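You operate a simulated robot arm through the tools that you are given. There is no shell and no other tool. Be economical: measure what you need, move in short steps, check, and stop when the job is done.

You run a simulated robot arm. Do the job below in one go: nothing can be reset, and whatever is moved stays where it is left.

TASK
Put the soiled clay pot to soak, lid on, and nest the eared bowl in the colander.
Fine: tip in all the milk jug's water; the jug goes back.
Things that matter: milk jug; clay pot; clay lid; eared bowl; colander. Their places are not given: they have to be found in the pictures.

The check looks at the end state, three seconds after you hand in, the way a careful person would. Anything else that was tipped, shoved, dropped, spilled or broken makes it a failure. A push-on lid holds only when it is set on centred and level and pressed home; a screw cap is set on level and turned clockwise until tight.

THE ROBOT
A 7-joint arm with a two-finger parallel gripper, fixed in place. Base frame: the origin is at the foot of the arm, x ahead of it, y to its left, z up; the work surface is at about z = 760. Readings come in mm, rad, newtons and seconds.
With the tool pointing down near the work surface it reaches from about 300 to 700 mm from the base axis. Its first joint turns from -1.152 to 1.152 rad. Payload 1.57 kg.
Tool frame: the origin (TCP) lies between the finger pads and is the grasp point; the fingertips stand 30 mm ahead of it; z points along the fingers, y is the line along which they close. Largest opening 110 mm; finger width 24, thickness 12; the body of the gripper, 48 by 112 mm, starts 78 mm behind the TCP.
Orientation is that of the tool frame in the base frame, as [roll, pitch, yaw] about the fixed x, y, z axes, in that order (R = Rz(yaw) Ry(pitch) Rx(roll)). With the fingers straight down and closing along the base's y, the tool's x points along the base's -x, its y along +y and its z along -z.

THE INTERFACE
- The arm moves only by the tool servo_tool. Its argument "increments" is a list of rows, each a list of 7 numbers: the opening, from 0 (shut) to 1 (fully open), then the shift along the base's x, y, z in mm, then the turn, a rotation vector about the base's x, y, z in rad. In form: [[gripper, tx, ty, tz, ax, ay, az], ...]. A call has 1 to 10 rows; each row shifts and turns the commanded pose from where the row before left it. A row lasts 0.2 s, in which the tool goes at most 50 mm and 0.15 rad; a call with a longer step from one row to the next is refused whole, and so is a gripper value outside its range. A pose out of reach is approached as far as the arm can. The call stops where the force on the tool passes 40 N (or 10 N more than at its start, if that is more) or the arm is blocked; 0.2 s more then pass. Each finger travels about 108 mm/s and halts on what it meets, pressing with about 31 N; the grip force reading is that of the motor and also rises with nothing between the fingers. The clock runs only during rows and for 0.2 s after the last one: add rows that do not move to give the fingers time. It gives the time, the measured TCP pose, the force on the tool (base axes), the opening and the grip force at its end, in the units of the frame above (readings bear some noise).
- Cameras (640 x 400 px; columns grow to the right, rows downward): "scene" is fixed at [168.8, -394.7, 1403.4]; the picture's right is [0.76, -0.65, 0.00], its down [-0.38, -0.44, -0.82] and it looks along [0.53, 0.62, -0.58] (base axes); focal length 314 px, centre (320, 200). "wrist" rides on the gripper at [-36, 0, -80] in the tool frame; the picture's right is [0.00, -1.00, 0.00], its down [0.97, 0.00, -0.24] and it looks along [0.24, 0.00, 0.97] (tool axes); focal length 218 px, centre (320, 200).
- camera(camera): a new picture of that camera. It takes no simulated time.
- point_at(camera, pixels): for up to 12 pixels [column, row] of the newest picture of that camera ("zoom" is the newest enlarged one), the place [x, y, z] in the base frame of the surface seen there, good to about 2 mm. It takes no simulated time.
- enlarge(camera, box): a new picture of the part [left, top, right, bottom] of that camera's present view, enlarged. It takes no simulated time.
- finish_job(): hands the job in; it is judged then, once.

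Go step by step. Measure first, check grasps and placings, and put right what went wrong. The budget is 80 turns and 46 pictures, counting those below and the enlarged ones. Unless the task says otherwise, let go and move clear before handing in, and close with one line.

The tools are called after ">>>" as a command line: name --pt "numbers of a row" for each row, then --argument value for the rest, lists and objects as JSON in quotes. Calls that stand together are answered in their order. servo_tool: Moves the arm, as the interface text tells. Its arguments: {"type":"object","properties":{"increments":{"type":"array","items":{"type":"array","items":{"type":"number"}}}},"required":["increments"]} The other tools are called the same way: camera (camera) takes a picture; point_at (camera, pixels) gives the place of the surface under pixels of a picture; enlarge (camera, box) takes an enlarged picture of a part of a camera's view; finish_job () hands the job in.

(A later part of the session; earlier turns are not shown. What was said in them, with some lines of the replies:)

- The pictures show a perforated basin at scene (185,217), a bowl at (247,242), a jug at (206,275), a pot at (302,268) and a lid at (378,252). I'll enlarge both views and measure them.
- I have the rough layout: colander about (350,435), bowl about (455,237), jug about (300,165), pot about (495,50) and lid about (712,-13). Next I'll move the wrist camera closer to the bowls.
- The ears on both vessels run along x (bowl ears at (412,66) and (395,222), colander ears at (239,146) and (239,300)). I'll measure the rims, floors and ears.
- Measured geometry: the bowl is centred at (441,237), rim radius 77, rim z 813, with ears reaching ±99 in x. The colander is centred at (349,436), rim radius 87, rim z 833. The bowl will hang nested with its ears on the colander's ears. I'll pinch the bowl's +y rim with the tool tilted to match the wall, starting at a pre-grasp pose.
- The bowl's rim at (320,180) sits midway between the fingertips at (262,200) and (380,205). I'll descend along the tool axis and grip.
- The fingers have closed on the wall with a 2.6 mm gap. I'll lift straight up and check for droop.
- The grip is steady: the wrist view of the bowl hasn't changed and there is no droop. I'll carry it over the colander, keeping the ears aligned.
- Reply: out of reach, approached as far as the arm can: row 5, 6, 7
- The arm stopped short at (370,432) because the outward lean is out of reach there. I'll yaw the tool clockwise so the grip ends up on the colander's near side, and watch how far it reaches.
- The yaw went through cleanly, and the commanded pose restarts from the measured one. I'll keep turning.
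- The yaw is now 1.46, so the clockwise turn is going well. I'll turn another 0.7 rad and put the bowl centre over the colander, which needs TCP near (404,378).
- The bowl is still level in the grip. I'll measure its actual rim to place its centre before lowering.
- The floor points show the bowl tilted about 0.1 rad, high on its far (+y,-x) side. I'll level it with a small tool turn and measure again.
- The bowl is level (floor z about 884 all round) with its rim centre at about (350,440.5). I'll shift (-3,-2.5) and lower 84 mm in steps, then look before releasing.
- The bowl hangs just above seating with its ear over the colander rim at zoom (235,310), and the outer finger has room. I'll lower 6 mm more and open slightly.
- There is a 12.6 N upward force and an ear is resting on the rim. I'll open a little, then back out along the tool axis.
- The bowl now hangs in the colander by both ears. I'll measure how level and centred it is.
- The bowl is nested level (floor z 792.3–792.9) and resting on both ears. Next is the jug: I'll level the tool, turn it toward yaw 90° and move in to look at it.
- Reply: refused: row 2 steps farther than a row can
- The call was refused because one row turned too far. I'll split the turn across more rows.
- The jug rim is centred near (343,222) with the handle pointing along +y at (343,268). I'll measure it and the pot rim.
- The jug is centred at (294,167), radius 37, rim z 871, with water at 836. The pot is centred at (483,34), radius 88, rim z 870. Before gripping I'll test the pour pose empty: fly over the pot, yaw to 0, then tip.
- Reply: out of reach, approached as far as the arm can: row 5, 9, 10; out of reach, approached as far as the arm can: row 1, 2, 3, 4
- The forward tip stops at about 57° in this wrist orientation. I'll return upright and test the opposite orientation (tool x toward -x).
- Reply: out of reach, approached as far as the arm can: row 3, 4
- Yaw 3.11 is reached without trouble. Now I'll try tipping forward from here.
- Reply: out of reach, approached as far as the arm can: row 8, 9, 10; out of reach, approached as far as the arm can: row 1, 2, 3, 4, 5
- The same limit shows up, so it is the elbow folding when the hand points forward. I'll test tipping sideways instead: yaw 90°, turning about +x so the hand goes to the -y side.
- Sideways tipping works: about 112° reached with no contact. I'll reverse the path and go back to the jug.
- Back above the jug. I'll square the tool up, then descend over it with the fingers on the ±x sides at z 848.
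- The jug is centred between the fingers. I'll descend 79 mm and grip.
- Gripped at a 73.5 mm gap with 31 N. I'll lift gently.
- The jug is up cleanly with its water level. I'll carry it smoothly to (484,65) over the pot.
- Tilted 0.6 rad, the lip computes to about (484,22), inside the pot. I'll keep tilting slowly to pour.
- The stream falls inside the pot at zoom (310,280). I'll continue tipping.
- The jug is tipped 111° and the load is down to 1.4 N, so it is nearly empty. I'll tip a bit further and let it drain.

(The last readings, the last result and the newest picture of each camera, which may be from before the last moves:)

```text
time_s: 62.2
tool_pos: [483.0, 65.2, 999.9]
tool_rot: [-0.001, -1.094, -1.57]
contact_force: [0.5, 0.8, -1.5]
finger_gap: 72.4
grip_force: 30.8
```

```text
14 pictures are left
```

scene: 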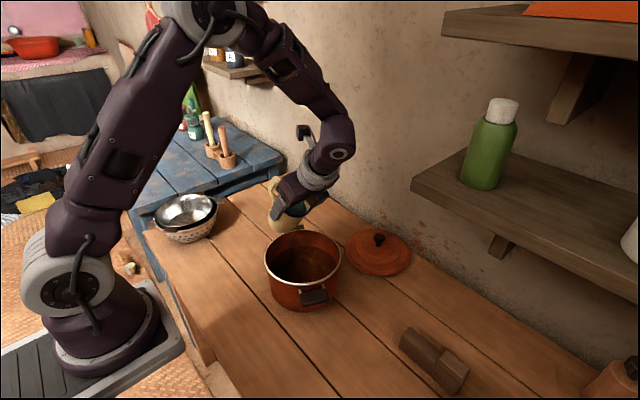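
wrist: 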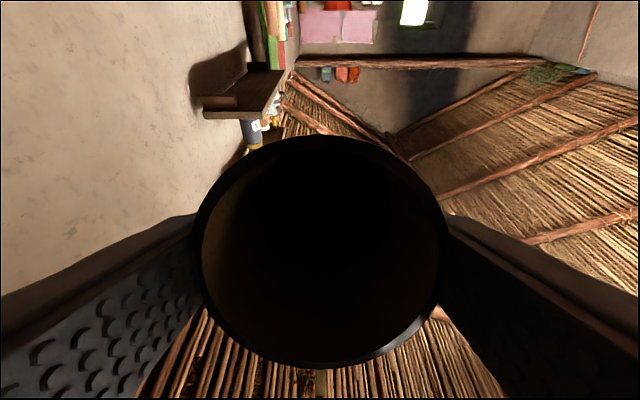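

The jug interior is dark with no water visible. I'll bring it upright over the pot.

>>> servo_tool --pt "0 0 0 0 -0.14 0 0" --pt "0 0 0 0 -0.14 0 0" --pt "0 0 0 0 -0.14 0 0" --pt "0 0 0 0 -0.14 0 0" --pt "0 0 0 0 -0.14 0 0" --pt "0 0 0 0 -0.14 0 0" --pt "0 0 0 0 -0.14 0 0" --pt "0 0 0 0 -0.14 0 0" --pt "0 0 0 0 -0.14 0 0" --pt "0 0 0 0 -0.14 0 0"

>>> servo_tool --pt "0 0 0 0 -0.14 0 0" --pt "0 0 0 0 -0.14 0 0" --pt "0 0 0 0 -0.14 0 0" --pt "0 0 0 0 -0.14 0 0" --pt "0 0 0 0 -0.088 0 0" --pt "0 0 0 0 0 0 0"

>>> camera --camera "wrist"

```text
time_s: 64.4
tool_pos: [484.4, 64.8, 998.1]
tool_rot: [-3.141, -0.646, 1.569]
contact_force: [0.6, 0.0, -1.0]
finger_gap: 72.5
grip_force: 31.4
```

```text
time_s: 65.8
tool_pos: [483.4, 66.1, 999.3]
tool_rot: [3.141, 0.0, 1.568]
contact_force: [0.6, -0.7, -1.1]
finger_gap: 72.2
grip_force: 31.0
```

```text
13 pictures are left
```

wrist: 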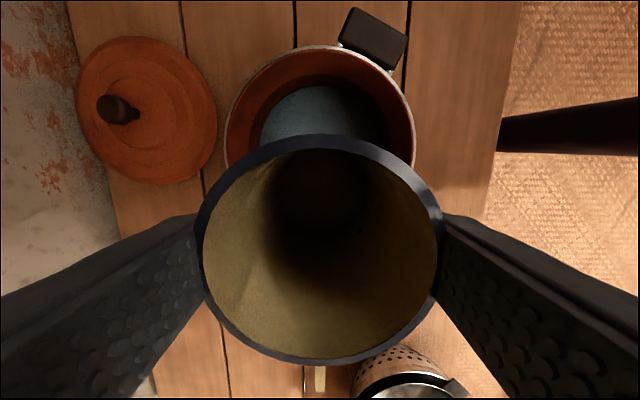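

The jug is empty and the pot holds water with none spilled around it. I'll return the jug to its original spot.

>>> servo_tool --pt "0 -15 8 0 0 0 0" --pt "0 -30 16 0 0 0 0" --pt "0 -35 19 0 0 0 0" --pt "0 -35 19 0 0 0 0" --pt "0 -35 19 0 0 0 0" --pt "0 -27 14 0 0 0 0" --pt "0 -13 6 0 0 0 0" --pt "0 0 0 0 0 0 0"

>>> servo_tool --pt "0 0 0 -20 0 0 0" --pt "0 0 0 -30 0 0 0" --pt "0 0 0 -30 0 0 0" --pt "0 0 0 -30 0 0 0" --pt "0 0 0 -20 0 0 0" --pt "0 0 0 -10 0 0 0" --pt "0 0 0 0 0 0 0"

```text
time_s: 67.6
tool_pos: [294.9, 166.4, 999.1]
tool_rot: [3.139, 0.0, 1.569]
contact_force: [-0.4, 0.8, -1.7]
finger_gap: 72.3
grip_force: 30.6
```

```text
time_s: 69.2
tool_pos: [294.9, 165.5, 858.5]
tool_rot: [-3.14, 0.0, 1.571]
contact_force: [0.8, 0.2, -1.1]
finger_gap: 72.5
grip_force: 30.7
```

I'm about 10 mm above the table. I'll ease down in small steps until contact.

>>> servo_tool --pt "0 -1 1 -4 0 0 0" --pt "0 0 0 -3 0 0 0" --pt "0 0 0 -2 0 0 0" --pt "0 0 0 0 0 0 0"

>>> enlarge --camera "scene" --box '[150, 220, 270, 320]'

```text
time_s: 70.2
tool_pos: [293.5, 166.4, 850.7]
tool_rot: [-3.14, 0.0, 1.568]
contact_force: [-0.7, -1.3, 10.9]
finger_gap: 72.3
grip_force: 30.7
```

```text
4.00 times, centred on (210, 270) of scene
```

zoom: 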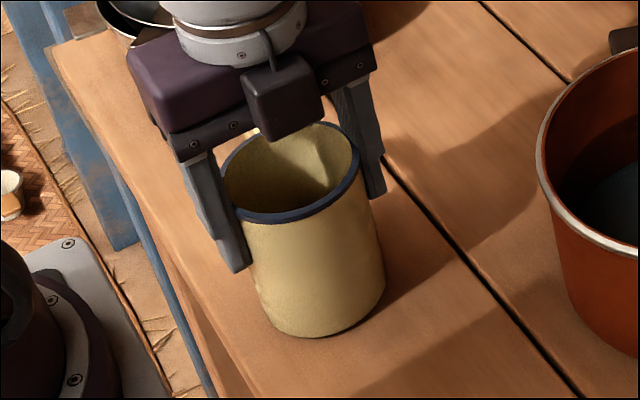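

The jug is on the table (10.9 N up). I'll open, rise and move toward the lid, turning the tool back to a comfortable yaw.

>>> servo_tool --pt "0.8 0 0 0 0 0 0" --pt "1 0 0 0 0 0 0" --pt "1 0 0 0 0 0 0" --pt "1 0 0 20 0 0 0" --pt "1 0 0 40 0 0 0" --pt "1 0 0 45 0 0 0" --pt "1 0 0 45 0 0 0" --pt "1 30 -20 10 0 0 0" --pt "1 40 -22 0 0 0 0" --pt "1 40 -22 0 0 0 0"

>>> servo_tool --pt "1 30 -15 0 0 0 0.15" --pt "1 35 -15 0 0 0 0.15" --pt "1 35 -15 0 0 0 0.15" --pt "1 35 -15 0 0 0 0.15" --pt "1 35 -15 0 0 0 0.15" --pt "1 25 -12 0 0 0 0.15" --pt "1 20 -10 0 0 0 0.15" --pt "1 20 -10 0 0 0 0.15" --pt "1 0 0 0 0 0 0.15" --pt "1 0 0 0 0 0 0.15"

>>> camera --camera "wrist"

```text
time_s: 72.4
tool_pos: [404.4, 105.0, 1011.3]
tool_rot: [-3.14, 0.0, 1.571]
contact_force: [0.4, -0.9, -0.2]
finger_gap: 110.3
grip_force: 0.0
```

```text
time_s: 74.6
tool_pos: [637.2, -3.9, 1010.9]
tool_rot: [3.14, 0.0, 3.069]
contact_force: [-0.9, 0.0, 0.1]
finger_gap: 110.1
grip_force: 0.1
```

```text
11 pictures are left
```

wrist: 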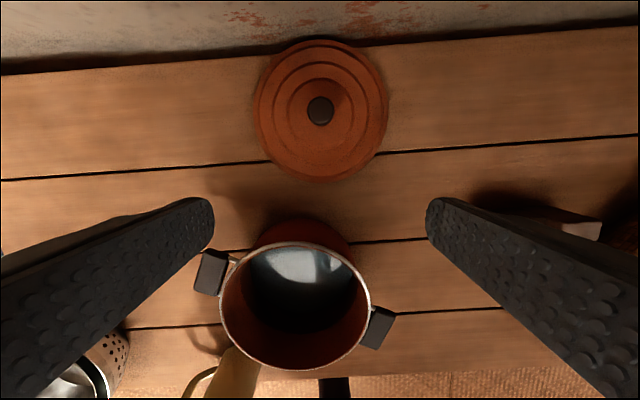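

The lid knob is at (320,110) and the pot rim spans (221–370, 243–370). I'll measure both.

>>> point_at --camera "wrist" --pixels '[[320, 108], [310, 110], [332, 110], [320, 124], [258, 105], [386, 105], [320, 42], [320, 178], [340, 80], [292, 85], [300, 130], [350, 120]]'

>>> point_at --camera "wrist" --pixels '[[222, 305], [368, 300], [296, 244], [300, 369], [245, 258], [345, 258], [245, 353], [350, 350], [300, 265]]'

>>> enlarge --camera "scene" --box '[330, 215, 430, 285]'

```text
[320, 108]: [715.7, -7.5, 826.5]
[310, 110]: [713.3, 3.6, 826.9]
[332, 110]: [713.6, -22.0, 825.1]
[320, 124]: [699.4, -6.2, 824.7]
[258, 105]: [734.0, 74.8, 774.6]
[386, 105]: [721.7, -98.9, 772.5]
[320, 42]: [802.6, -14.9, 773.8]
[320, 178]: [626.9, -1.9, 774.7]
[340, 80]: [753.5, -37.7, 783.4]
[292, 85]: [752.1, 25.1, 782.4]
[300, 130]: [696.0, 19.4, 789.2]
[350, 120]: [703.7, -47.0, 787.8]
```

```text
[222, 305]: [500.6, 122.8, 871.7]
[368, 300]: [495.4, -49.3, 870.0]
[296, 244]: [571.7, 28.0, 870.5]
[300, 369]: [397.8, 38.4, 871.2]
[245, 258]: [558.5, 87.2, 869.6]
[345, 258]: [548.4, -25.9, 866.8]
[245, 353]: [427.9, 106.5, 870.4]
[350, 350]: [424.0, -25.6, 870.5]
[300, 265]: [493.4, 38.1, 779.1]
```

```text
5.71 times, centred on (380, 250) of scene
```

zoom: 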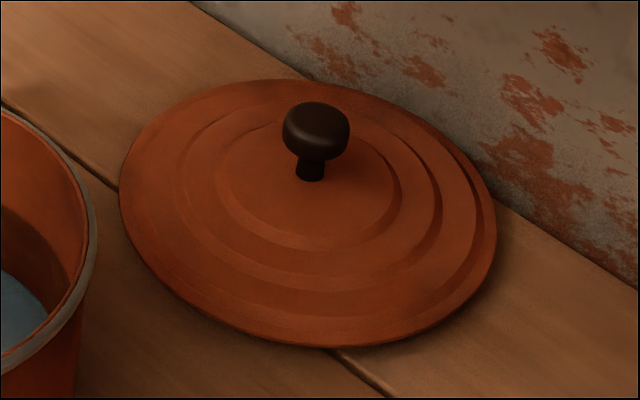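

The lid is centred at (715,-9) with its knob top at z 826. The pot centre refines to (485.5,37.5). I'll check reach above the knob at z 880.

>>> servo_tool --pt "0.6 25 -2 -40 0 0 0" --pt "0.6 25 -2 -45 0 0 0" --pt "0.6 27.5 -1 -45 0 0 0" --pt "0.6 0 0 0 0 0 0"

```text
refused: row 2 steps farther than a row can; nothing moved
```

>>> servo_tool --pt "0.6 20 -2 -32 0 0 0" --pt "0.6 20 -2 -33 0 0 0" --pt "0.6 20 -1 -33 0 0 0" --pt "0.6 17.5 0 -32 0 0 0" --pt "0.6 0 0 0 0 0 0"

>>> camera --camera "wrist"

```text
time_s: 75.8
tool_pos: [695.0, -9.8, 891.8]
tool_rot: [3.141, 0.0, 3.067]
contact_force: [0.2, -0.8, -0.7]
finger_gap: 66.0
grip_force: 0.1
out of reach, approached as far as the arm can: row 4
```

```text
9 pictures are left
```

wrist: 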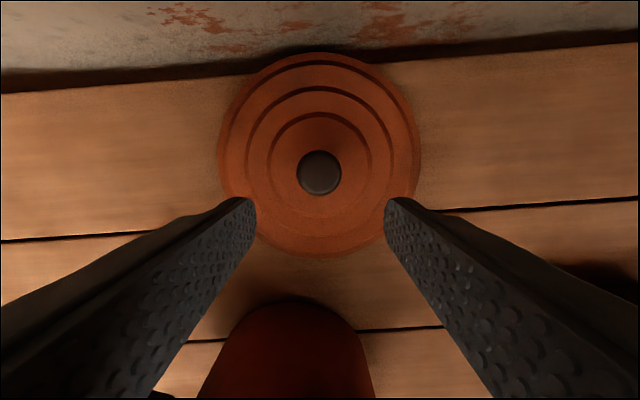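

Vertical reach ends near x 697. I'll lean the tool 0.3 rad, fingers forward, then go over the knob.

>>> servo_tool --pt "0.6 0 0 0 0 -0.1 0" --pt "0.6 0 0 0 0 -0.1 0" --pt "0.6 5 0 0 0 -0.1 0" --pt "0.6 0 1 -20 0 0 0" --pt "0.6 0 0 0 0 0 0"

>>> camera --camera "wrist"

```text
time_s: 77.0
tool_pos: [701.5, -7.3, 871.1]
tool_rot: [3.119, 0.301, 3.066]
contact_force: [-0.5, -0.3, -0.5]
finger_gap: 65.9
grip_force: 0.1
```

```text
8 pictures are left
```

wrist: 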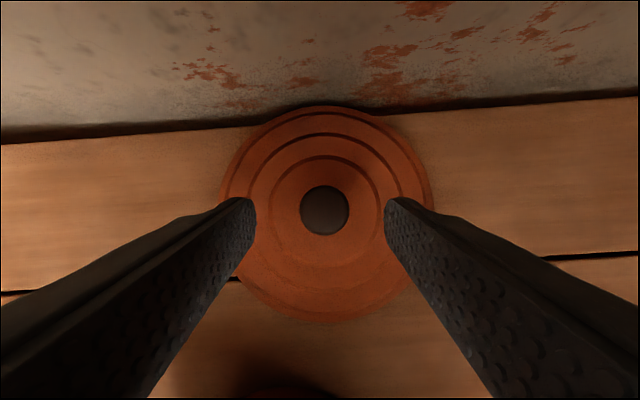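

The knob at (324,211) sits midway between the fingertips. I'll advance along the tool axis and close.

>>> servo_tool --pt "0.6 6 -1 -20 0 0 0" --pt "0.6 5 -0.5 -16 0 0 0" --pt "0.6 2.5 0 -8 0 0 0" --pt "0.6 0 0 0 0 0 0" --pt "0 0 0 0 0 0 0" --pt "0 0 0 0 0 0 0" --pt "0 0 0 0 0 0 0"

```text
time_s: 78.6
tool_pos: [715.3, -9.9, 826.7]
tool_rot: [3.119, 0.299, 3.067]
contact_force: [0.4, -0.2, 0.1]
finger_gap: 31.1
grip_force: 30.6
```

The knob is gripped with a 31.1 mm gap. I'll lift straight up a little, then up and back.

>>> servo_tool --pt "0 0 0 6 0 0 0" --pt "0 0 0 15 0 0 0" --pt "0 -4 0 22 0 0 0" --pt "0 -8 0 25 0 0 0" --pt "0 -10 0 28 0 0 0" --pt "0 -12 0 28 0 0 0" --pt "0 -12 0 25 0 0 0" --pt "0 0 0 0 0 0 0"

>>> camera --camera "wrist"

```text
time_s: 80.4
tool_pos: [668.8, -9.4, 973.7]
tool_rot: [3.119, 0.301, 3.067]
contact_force: [0.2, -1.0, -1.2]
finger_gap: 30.8
grip_force: 31.4
```

```text
7 pictures are left
```

wrist: 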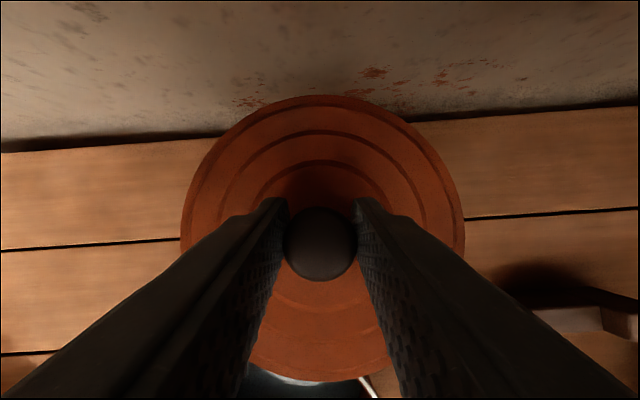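

I'll check the held lid's level and centre from its rim points.

>>> point_at --camera "wrist" --pixels '[[184, 235], [461, 235], [322, 99], [320, 378], [218, 150], [430, 150], [245, 345], [395, 345], [318, 235], [322, 140]]'

```text
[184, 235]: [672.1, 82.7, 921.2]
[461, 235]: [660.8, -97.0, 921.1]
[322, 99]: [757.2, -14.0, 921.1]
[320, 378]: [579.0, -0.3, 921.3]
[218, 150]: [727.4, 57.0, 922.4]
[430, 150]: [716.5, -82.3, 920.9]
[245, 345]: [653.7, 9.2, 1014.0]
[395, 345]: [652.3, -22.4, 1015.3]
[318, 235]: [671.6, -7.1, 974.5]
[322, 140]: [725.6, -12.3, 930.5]
```

The lid is level (edge z 921) with its centre offset (-0.8,+2.2) from the TCP. I'll carry it over the pot to TCP (486.3,35.3).

>>> servo_tool --pt "0 -15 4 0 0 0 0" --pt "0 -28 7 0 0 0 0" --pt "0 -32 8 0 0 0 0" --pt "0 -32 8 0 0 0 0" --pt "0 -32 8 0 0 0 0" --pt "0 -28 6.5 0 0 0 0" --pt "0 -15.5 3.2 0 0 0 0" --pt "0 0 0 -20 0 0 0" --pt "0 0 0 0 0 0 0"

>>> enlarge --camera "scene" --box '[230, 170, 380, 320]'

```text
time_s: 82.4
tool_pos: [487.0, 34.6, 957.9]
tool_rot: [3.119, 0.299, 3.064]
contact_force: [-0.2, 0.3, -2.9]
finger_gap: 31.0
grip_force: 30.8
```

```text
2.67 times, centred on (305, 245) of scene
```

zoom: 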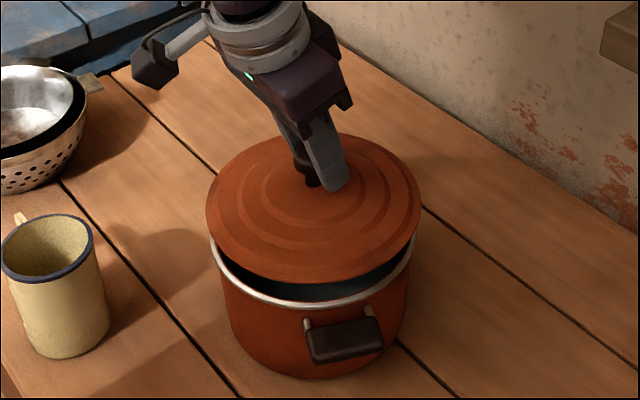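

The lid hangs level and centred above the rim. I'll lower in small steps until contact.

>>> servo_tool --pt "0 -0.7 0.7 -5 0 0 0" --pt "0 0 0 -5 0 0 0" --pt "0 0 0 -5 0 0 0" --pt "0 0 0 -4 0 0 0" --pt "0 0 0 -3 0 0 0" --pt "0 0 0 -3 0 0 0" --pt "0 0 0 -2 0 0 0" --pt "0 0 0 0 0 0 0"

>>> enlarge --camera "scene" --box '[240, 200, 370, 320]'

```text
time_s: 84.2
tool_pos: [485.6, 35.9, 930.7]
tool_rot: [3.12, 0.301, 3.066]
contact_force: [0.6, -1.0, -1.7]
finger_gap: 31.3
grip_force: 31.3
```

```text
3.33 times, centred on (305, 260) of scene
```

zoom: 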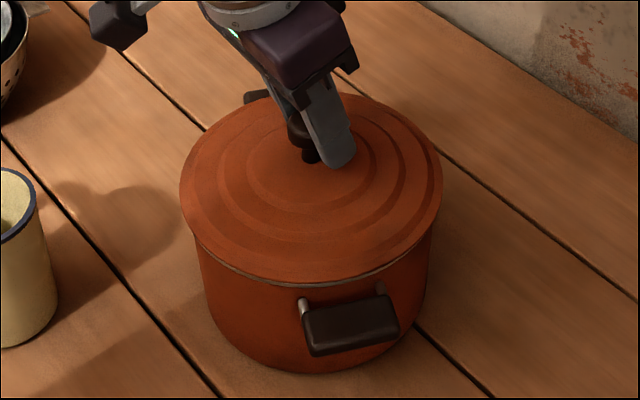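

Almost down, with no contact force yet. I'll continue in 2 mm steps and press.

>>> servo_tool --pt "0 0 0 -2 0 0 0" --pt "0 0 0 -2 0 0 0" --pt "0 0 0 -2 0 0 0" --pt "0 0 0 -2 0 0 0" --pt "0 0 0 0 0 0 0"

```text
time_s: 85.0
tool_pos: [488.8, 35.4, 925.7]
tool_rot: [3.116, 0.307, 3.065]
contact_force: [-1.5, 0.4, 10.1]
finger_gap: 31.4
grip_force: 31.1
stopped in row 4: the force on the tool passed its limit (the readings are from after the stop); the commanded pose is now the measured one
```

Contact passed the limit with the lid edge at z about 873, i.e. seated on the rim. I'll release the knob, back off and inspect.

>>> servo_tool --pt "0.2 0 0 0 0 0 0" --pt "0.5 0 0 0 0 0 0" --pt "0.6 0 0 0 0 0 0" --pt "0.6 -3 0 10 0 0 0" --pt "0.6 -9 0 28 0 0 0" --pt "0.6 -10 0 35 0 0 0" --pt "0.6 -10 0 35 0 0 0" --pt "0.6 0 0 35 0 0 0" --pt "0.6 0 0 0 0 0 0"

>>> enlarge --camera "scene" --box '[250, 215, 360, 315]'

>>> point_at --camera "zoom" --pixels '[[90, 180], [515, 150], [300, 60], [320, 320], [160, 90], [470, 250], [315, 120], [200, 300], [120, 245], [430, 290], [90, 205], [320, 335]]'

```text
time_s: 87.0
tool_pos: [457.0, 36.1, 1066.9]
tool_rot: [3.117, 0.303, 3.066]
contact_force: [-0.5, -0.8, 0.2]
finger_gap: 66.0
grip_force: 0.1
```

```text
4.00 times, centred on (305, 265) of scene
```

zoom: 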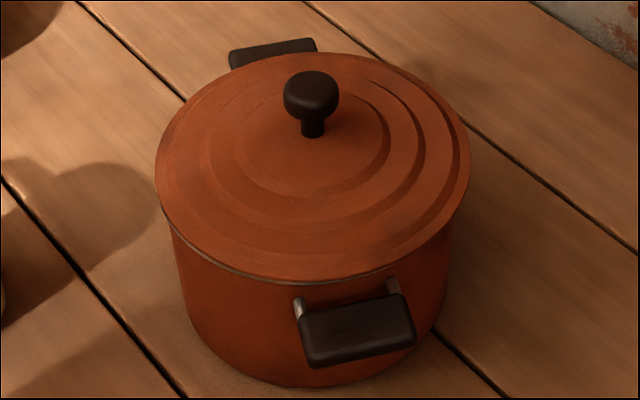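

```text
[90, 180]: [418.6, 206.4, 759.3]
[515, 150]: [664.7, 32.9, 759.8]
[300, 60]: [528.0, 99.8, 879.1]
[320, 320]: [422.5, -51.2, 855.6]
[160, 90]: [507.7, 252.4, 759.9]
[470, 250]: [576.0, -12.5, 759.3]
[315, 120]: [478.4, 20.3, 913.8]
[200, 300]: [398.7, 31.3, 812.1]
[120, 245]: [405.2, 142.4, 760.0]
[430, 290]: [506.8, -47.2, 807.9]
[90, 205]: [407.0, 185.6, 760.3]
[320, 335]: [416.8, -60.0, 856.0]
```

The lid looks well seated. I'll measure its edge height all round to confirm.

>>> point_at --camera "zoom" --pixels '[[160, 185], [462, 170], [310, 276], [330, 56], [200, 95], [215, 247], [410, 245], [430, 90], [230, 268], [350, 280], [312, 78], [180, 235]]'

>>> enlarge --camera "wrist" --box '[120, 60, 520, 340]'

```text
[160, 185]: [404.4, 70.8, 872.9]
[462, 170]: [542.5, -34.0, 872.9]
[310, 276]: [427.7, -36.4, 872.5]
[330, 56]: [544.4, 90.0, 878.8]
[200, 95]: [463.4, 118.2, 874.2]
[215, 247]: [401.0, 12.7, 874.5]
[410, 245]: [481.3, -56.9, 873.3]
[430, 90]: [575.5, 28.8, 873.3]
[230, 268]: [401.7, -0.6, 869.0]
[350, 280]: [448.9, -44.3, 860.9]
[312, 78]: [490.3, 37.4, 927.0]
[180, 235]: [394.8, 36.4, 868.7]
```

```text
1.43 times, centred on (320, 200) of wrist
```

zoom: 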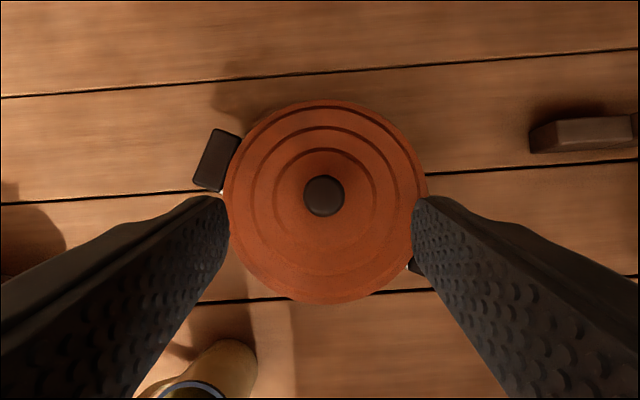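

The lid edge reads z 873 (872.5–874.5) all round, level and flush on the rim. I'll take one last overall look.

>>> camera --camera "scene"

>>> point_at --camera "scene" --pixels '[[206, 253], [188, 263], [206, 258], [208, 300]]'

```text
2 pictures are left
```

scene: 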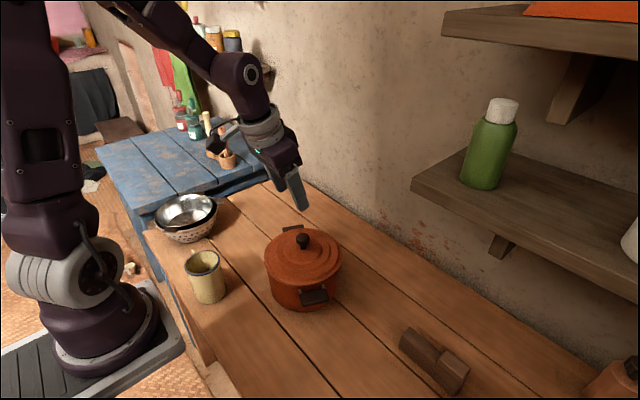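

```text
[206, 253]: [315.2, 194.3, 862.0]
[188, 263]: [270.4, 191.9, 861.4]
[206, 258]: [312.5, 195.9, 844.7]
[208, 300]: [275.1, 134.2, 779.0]
```

In the final scene picture the jug stands upright in its place at (206,275), the pot is lidded at (304,268), the bowl is nested at (186,213), and the gripper is clear. I'm handing in.

>>> finish_job

```text
The job is handed in.
```

The job is handed in: the clay pot is soaking in all the jug's water with its lid on level, the empty jug is back in its place, and the eared bowl is nested in the colander.
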